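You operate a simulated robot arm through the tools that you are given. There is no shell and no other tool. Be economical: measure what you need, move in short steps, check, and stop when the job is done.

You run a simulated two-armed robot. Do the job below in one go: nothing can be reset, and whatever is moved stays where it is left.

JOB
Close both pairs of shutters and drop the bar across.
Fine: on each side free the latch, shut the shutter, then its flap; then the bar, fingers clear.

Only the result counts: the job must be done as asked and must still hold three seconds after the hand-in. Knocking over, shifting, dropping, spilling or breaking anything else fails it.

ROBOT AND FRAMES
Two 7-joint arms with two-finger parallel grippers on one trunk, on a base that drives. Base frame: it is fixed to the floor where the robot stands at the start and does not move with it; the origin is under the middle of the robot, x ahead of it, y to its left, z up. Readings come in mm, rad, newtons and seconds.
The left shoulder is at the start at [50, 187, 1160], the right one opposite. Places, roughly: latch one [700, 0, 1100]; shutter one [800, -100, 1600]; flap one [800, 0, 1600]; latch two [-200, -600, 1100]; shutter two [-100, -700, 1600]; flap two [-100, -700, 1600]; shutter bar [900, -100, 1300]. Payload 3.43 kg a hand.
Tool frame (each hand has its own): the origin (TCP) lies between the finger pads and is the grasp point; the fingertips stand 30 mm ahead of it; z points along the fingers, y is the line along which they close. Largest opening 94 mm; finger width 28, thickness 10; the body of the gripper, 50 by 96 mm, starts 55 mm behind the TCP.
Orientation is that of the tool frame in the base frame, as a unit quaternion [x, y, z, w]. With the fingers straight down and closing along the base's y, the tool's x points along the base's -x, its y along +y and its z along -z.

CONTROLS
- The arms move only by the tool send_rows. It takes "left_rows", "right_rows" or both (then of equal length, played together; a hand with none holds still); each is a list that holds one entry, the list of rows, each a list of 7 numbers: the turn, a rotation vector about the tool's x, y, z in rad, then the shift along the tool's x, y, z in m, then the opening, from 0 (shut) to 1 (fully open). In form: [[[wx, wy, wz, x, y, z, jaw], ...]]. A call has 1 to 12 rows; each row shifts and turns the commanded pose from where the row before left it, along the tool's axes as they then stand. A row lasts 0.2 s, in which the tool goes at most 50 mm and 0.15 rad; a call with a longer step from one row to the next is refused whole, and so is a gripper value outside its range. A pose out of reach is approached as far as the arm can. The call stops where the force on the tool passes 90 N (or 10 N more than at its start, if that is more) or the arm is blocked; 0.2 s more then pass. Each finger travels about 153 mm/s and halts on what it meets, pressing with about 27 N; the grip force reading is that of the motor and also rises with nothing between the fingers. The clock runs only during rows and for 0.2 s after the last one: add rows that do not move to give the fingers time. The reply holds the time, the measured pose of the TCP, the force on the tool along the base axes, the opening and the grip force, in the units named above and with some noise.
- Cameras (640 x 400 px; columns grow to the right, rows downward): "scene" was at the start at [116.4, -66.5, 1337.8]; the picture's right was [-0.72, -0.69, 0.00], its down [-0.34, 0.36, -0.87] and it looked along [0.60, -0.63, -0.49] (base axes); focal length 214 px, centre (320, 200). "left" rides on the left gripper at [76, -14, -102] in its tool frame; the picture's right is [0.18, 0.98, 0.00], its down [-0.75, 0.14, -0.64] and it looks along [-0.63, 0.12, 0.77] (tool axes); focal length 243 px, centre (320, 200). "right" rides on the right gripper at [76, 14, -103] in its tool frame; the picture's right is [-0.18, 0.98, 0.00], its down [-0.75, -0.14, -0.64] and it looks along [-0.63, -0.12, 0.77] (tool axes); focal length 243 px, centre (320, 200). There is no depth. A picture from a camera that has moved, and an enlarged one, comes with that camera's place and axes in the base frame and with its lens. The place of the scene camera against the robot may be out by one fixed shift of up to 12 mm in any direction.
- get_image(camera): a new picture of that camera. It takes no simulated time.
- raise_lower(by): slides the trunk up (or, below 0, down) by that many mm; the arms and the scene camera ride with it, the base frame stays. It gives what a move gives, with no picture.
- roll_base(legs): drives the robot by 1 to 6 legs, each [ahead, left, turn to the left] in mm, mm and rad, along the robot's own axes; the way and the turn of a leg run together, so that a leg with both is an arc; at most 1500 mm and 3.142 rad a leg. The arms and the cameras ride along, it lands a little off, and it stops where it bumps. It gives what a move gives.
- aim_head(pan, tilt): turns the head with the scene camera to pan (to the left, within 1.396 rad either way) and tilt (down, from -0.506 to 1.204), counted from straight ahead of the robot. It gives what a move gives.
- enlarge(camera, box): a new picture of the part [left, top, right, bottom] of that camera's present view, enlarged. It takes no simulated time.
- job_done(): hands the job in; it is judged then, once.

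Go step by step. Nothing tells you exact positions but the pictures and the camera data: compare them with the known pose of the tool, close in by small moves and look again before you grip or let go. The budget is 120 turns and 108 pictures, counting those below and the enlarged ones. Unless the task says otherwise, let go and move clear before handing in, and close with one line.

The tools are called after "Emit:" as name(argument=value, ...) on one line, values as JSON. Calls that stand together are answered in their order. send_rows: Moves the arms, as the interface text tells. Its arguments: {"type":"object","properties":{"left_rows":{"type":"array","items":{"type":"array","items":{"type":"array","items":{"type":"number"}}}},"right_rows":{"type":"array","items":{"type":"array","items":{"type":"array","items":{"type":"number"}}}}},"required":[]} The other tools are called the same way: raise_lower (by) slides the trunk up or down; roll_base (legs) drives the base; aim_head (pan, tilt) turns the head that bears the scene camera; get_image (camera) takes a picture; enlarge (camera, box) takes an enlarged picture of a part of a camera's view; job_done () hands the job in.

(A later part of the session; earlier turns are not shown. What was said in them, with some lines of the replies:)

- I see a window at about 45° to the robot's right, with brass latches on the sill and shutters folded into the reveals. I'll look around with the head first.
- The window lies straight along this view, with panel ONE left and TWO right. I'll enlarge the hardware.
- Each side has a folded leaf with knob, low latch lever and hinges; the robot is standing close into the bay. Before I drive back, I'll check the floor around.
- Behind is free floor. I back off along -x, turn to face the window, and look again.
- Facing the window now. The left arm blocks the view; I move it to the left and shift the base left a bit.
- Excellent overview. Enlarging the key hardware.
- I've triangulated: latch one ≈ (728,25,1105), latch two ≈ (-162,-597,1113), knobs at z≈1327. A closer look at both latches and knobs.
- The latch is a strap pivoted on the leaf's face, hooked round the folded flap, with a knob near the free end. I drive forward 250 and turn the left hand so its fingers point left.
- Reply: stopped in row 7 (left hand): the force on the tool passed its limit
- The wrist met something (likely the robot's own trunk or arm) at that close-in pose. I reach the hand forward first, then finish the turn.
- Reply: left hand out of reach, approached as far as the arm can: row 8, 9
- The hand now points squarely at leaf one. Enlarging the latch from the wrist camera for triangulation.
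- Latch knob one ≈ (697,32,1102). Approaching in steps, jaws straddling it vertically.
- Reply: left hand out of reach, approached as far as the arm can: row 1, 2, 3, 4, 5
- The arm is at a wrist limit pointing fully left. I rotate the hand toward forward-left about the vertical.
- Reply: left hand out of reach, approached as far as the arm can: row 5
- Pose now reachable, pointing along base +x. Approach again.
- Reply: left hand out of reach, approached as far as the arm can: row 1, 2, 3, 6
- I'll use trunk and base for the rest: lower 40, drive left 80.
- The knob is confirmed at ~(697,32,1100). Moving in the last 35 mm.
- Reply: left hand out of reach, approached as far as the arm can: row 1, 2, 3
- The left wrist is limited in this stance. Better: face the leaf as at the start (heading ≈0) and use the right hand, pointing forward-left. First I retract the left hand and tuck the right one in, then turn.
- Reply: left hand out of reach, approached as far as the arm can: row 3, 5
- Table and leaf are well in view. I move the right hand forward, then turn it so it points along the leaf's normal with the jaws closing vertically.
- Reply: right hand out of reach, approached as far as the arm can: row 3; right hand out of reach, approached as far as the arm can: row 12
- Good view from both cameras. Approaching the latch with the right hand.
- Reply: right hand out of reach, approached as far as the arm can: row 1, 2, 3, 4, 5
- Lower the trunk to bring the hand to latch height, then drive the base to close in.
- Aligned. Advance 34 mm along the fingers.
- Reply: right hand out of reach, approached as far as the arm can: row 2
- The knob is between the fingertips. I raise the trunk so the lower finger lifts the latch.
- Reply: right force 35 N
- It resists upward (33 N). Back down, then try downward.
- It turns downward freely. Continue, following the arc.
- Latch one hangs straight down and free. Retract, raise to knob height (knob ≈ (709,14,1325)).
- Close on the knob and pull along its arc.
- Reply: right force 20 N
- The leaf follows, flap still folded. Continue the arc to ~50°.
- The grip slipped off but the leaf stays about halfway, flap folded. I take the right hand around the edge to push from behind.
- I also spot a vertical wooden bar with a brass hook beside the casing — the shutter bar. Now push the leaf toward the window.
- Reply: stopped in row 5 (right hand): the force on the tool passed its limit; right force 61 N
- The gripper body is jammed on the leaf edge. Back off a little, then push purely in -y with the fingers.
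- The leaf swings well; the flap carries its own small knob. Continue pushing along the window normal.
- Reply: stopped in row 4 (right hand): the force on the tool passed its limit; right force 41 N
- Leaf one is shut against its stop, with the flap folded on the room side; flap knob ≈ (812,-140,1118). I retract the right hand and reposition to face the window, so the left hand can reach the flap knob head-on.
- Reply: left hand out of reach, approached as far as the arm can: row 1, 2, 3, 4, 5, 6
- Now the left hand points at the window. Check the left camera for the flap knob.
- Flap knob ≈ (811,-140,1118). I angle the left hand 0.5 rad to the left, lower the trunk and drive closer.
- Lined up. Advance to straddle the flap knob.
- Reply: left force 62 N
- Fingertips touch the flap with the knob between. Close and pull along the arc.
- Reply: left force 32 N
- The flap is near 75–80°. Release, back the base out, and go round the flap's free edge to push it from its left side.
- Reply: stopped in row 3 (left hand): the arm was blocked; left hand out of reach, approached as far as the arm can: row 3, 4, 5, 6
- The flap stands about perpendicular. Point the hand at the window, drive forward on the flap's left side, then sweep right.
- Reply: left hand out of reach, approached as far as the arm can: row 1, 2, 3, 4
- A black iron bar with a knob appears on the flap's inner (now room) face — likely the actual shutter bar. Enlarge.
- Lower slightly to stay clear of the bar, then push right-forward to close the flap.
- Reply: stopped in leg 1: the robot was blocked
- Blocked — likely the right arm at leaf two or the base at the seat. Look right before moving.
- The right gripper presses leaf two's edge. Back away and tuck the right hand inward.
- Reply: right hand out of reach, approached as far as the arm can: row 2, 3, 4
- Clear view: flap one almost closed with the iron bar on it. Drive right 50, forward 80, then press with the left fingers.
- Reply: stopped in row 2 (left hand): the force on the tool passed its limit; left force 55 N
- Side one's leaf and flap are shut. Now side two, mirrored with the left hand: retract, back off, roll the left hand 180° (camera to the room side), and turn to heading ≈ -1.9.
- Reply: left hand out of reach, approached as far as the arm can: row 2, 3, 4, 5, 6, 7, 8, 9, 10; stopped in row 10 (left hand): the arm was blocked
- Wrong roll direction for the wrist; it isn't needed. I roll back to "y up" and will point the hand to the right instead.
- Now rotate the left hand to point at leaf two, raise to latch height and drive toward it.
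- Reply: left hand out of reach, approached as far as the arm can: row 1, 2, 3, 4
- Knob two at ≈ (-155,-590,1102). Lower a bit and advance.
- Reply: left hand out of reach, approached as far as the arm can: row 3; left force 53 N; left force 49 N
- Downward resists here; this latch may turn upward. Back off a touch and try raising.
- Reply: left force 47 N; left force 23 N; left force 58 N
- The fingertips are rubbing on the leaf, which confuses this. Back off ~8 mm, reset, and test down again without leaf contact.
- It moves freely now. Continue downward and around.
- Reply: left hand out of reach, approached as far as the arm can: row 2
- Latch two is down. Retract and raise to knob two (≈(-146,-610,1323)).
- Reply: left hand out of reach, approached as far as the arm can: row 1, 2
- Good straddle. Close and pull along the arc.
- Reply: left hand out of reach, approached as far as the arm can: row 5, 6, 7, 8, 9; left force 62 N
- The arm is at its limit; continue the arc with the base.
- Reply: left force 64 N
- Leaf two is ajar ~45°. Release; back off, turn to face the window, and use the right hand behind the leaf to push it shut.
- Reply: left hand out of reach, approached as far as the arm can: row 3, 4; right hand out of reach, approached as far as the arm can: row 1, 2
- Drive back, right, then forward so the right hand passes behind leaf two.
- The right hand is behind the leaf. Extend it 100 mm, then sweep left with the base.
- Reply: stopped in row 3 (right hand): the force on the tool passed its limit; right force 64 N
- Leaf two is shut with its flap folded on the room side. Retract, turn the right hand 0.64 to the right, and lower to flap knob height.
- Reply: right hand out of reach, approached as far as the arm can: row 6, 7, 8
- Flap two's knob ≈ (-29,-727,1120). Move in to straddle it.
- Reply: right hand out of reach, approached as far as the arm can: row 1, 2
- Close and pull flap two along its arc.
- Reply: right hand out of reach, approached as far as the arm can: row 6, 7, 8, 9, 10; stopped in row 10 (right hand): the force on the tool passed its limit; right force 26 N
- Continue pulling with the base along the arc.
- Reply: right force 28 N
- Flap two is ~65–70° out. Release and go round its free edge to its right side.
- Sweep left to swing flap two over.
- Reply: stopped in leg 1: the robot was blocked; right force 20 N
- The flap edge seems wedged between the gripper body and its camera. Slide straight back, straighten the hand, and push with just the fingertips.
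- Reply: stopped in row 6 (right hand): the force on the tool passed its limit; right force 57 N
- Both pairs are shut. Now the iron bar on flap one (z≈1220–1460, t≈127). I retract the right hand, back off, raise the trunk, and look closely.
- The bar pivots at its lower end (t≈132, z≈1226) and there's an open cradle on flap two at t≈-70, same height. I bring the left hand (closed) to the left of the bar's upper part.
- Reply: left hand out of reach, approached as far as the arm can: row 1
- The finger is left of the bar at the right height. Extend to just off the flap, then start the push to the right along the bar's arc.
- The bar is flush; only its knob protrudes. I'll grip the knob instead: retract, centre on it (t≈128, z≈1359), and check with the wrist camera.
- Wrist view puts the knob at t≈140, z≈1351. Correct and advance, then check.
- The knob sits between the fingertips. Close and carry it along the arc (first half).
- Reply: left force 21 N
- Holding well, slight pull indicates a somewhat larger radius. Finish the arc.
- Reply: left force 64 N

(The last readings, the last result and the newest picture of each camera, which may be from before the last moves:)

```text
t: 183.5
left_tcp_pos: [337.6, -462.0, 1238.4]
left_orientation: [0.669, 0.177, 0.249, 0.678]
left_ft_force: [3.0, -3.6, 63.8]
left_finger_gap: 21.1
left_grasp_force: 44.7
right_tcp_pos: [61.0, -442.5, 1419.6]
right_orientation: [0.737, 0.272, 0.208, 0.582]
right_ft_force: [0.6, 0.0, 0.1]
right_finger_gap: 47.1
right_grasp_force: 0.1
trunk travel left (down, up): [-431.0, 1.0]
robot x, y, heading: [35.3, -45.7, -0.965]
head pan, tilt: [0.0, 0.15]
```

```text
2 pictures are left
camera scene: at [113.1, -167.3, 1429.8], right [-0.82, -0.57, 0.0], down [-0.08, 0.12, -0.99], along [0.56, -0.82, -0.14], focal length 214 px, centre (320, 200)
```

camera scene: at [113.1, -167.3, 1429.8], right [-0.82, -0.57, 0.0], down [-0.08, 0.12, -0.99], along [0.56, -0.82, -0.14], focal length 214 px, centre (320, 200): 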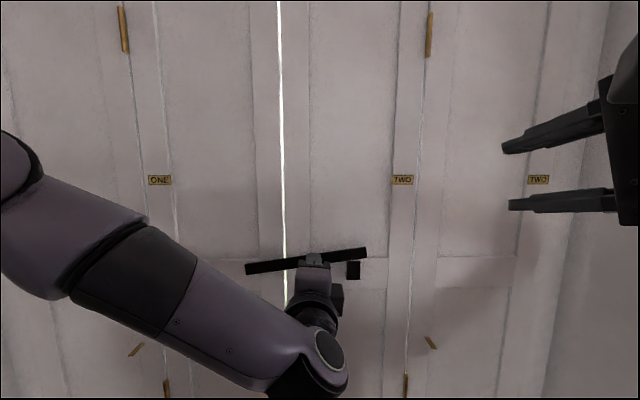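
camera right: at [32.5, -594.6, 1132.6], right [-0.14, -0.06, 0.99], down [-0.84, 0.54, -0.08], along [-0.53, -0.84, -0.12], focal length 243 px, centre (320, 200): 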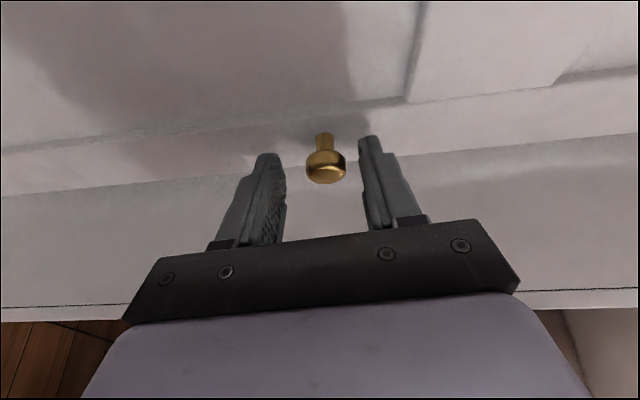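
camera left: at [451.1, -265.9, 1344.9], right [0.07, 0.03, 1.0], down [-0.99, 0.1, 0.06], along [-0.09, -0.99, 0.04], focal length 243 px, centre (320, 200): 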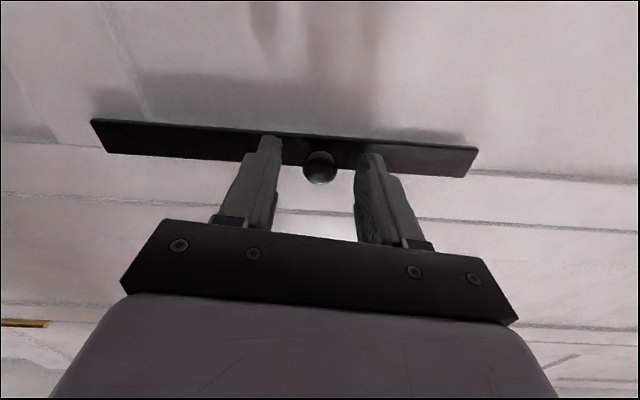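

The bar is about horizontal but appears to rest on the cradle's lip (64 N). I'll lift it a little, press it toward the flap, and lower again — first an enlarged look.

Emit:
send_rows(left_rows=[[[0, 0, 0, 0, 0.022, 0, 0], [0, 0, 0, 0, 0.005, 0, 0], [0, 0, 0, 0, 0, 0.006, 0]]])

Emit:
enlarge(camera="scene", box=[220, 210, 400, 300])

```text
t: 184.3
left_tcp_pos: [341.8, -470.1, 1239.6]
left_orientation: [0.693, 0.175, 0.247, 0.654]
left_ft_force: [5.6, 11.4, -6.8]
left_finger_gap: 21.0
left_grasp_force: 45.0
right_tcp_pos: [64.9, -446.0, 1416.7]
right_orientation: [0.739, 0.272, 0.207, 0.581]
right_ft_force: [-0.6, -0.1, -0.2]
right_finger_gap: 47.2
right_grasp_force: 0.0
trunk travel left (down, up): [-431.0, 1.0]
robot x, y, heading: [33.6, -45.9, -0.972]
head pan, tilt: [0.0, 0.15]
```

```text
3.56 times, centred on (310, 255) of scene
camera zoom: at [117.3, -170.7, 1427.2], right [-0.82, -0.57, 0.0], down [-0.09, 0.12, -0.99], along [0.56, -0.81, -0.15], focal length 763 px, centre (356, 4)
```

zoom: 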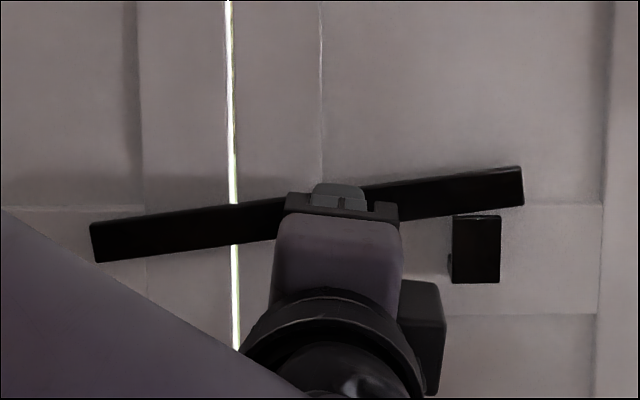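

The bar's underside sits on top of the cradle's lip, so flap one likely stands a few mm proud. Lift slightly and press the bar inward.

Emit:
send_rows(left_rows=[[[0, 0, 0, 0, 0.012, 0, 0], [0, 0, 0, 0, 0, 0.01, 0], [0, 0, 0, 0, 0, 0.008, 0]]])

```text
t: 185.1
left_tcp_pos: [344.2, -481.7, 1255.1]
left_orientation: [0.69, 0.172, 0.242, 0.66]
left_ft_force: [-11.9, 35.7, -8.1]
left_finger_gap: 21.4
left_grasp_force: 44.5
right_tcp_pos: [62.4, -441.2, 1418.3]
right_orientation: [0.739, 0.272, 0.206, 0.581]
right_ft_force: [0.9, 0.3, 0.3]
right_finger_gap: 47.0
right_grasp_force: 0.1
trunk travel left (down, up): [-431.0, 1.0]
robot x, y, heading: [36.0, -47.4, -0.965]
head pan, tilt: [0.0, 0.15]
```

It moved in ~10 mm under 37 N. Now lower while pressed.

Emit:
send_rows(left_rows=[[[0, 0, 0, 0, -0.012, 0, 0], [0, 0, 0, 0, -0.012, 0, 0], [0, 0, 0, 0, -0.012, 0, 0], [0, 0, 0, 0, -0.008, 0, 0]]])

```text
t: 186.1
left_tcp_pos: [342.3, -483.2, 1219.1]
left_orientation: [0.684, 0.169, 0.241, 0.668]
left_ft_force: [-32.4, 11.8, 21.7]
left_finger_gap: 21.0
left_grasp_force: 44.8
right_tcp_pos: [56.7, -444.5, 1418.3]
right_orientation: [0.739, 0.27, 0.208, 0.581]
right_ft_force: [0.2, 0.2, 0.3]
right_finger_gap: 47.0
right_grasp_force: 0.0
trunk travel left (down, up): [-431.0, 1.0]
robot x, y, heading: [29.4, -44.2, -0.974]
head pan, tilt: [0.0, 0.15]
```

The bar passed the lip and seated (z 1219). Open the fingers and retract straight back, then back the base off.

Emit:
send_rows(left_rows=[[[0, 0, 0, 0, 0, 0, 0.5], [0, 0, 0, 0, 0, 0, 0.5], [0, 0, 0, 0, 0, -0.03, 0.5], [0, 0, 0, 0, 0, -0.04, 0.5], [0, 0, 0, 0, 0, -0.04, 0.5]]])

Emit:
roll_base(legs=[[-220, 0, 0]])

Emit:
send_rows(left_rows=[[[0, 0, 0, 0.045, 0, 0, 0.5], [0, 0, 0, 0.045, 0, 0, 0.5], [0, 0, 0, 0.045, 0, 0, 0.5], [0, 0, 0, 0.045, 0, 0, 0.5]]])

Emit:
get_image(camera="scene")

```text
t: 187.3
left_tcp_pos: [289.7, -394.0, 1210.8]
left_orientation: [0.688, 0.173, 0.247, 0.66]
left_ft_force: [-0.4, 0.5, -0.4]
left_finger_gap: 46.8
left_grasp_force: 0.2
right_tcp_pos: [63.2, -446.5, 1417.0]
right_orientation: [0.739, 0.272, 0.209, 0.58]
right_ft_force: [-0.2, -0.8, 1.2]
right_finger_gap: 46.9
right_grasp_force: 0.0
trunk travel left (down, up): [-431.0, 1.0]
robot x, y, heading: [35.8, -50.6, -0.966]
head pan, tilt: [0.0, 0.15]
```

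```text
t: 189.0
left_tcp_pos: [166.1, -212.2, 1211.7]
left_orientation: [0.689, 0.174, 0.246, 0.659]
left_ft_force: [0.2, 0.5, -0.7]
left_finger_gap: 46.8
left_grasp_force: 0.1
right_tcp_pos: [-58.9, -265.1, 1417.1]
right_orientation: [0.739, 0.272, 0.209, 0.58]
right_ft_force: [0.0, 1.0, 0.4]
right_finger_gap: 47.1
right_grasp_force: 0.1
trunk travel left (down, up): [-431.0, 1.0]
robot x, y, heading: [-91.1, 135.0, -0.966]
head pan, tilt: [0.0, 0.15]
```

```text
t: 190.0
left_tcp_pos: [322.3, -126.8, 1231.5]
left_orientation: [0.689, 0.175, 0.246, 0.659]
left_ft_force: [0.7, 0.1, 0.3]
left_finger_gap: 47.0
left_grasp_force: 0.0
left hand out of reach, approached as far as the arm can: row 4
right_tcp_pos: [-56.3, -263.3, 1417.9]
right_orientation: [0.739, 0.274, 0.208, 0.579]
right_ft_force: [0.1, 0.0, -0.5]
right_finger_gap: 46.9
right_grasp_force: 0.1
trunk travel left (down, up): [-431.0, 1.0]
robot x, y, heading: [-88.7, 134.6, -0.969]
head pan, tilt: [0.0, 0.15]
```

```text
0 pictures are left
camera scene: at [-6.0, 10.7, 1427.7], right [-0.82, -0.57, 0.0], down [-0.09, 0.12, -0.99], along [0.56, -0.81, -0.15], focal length 214 px, centre (320, 200)
```

scene: 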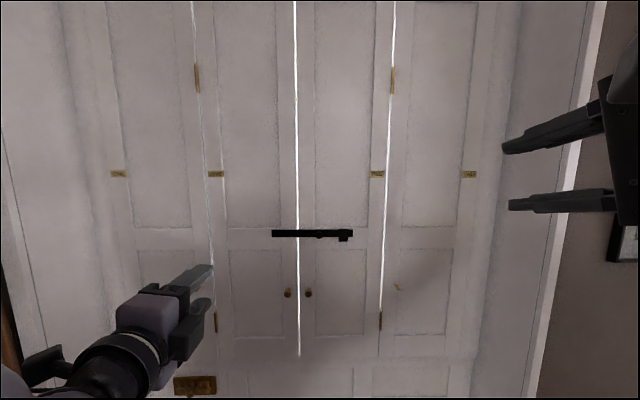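

The bar lies level across both flaps in its cradle, all four leaves are shut and both hands are clear, so I'm handing in.

Emit:
job_done()

```text
The job is handed in.
```

Both latches are freed, both shutters and flaps are closed, and the bar is across in its cradle with both hands clear. The last picture showed the bar level and all four leaves shut.
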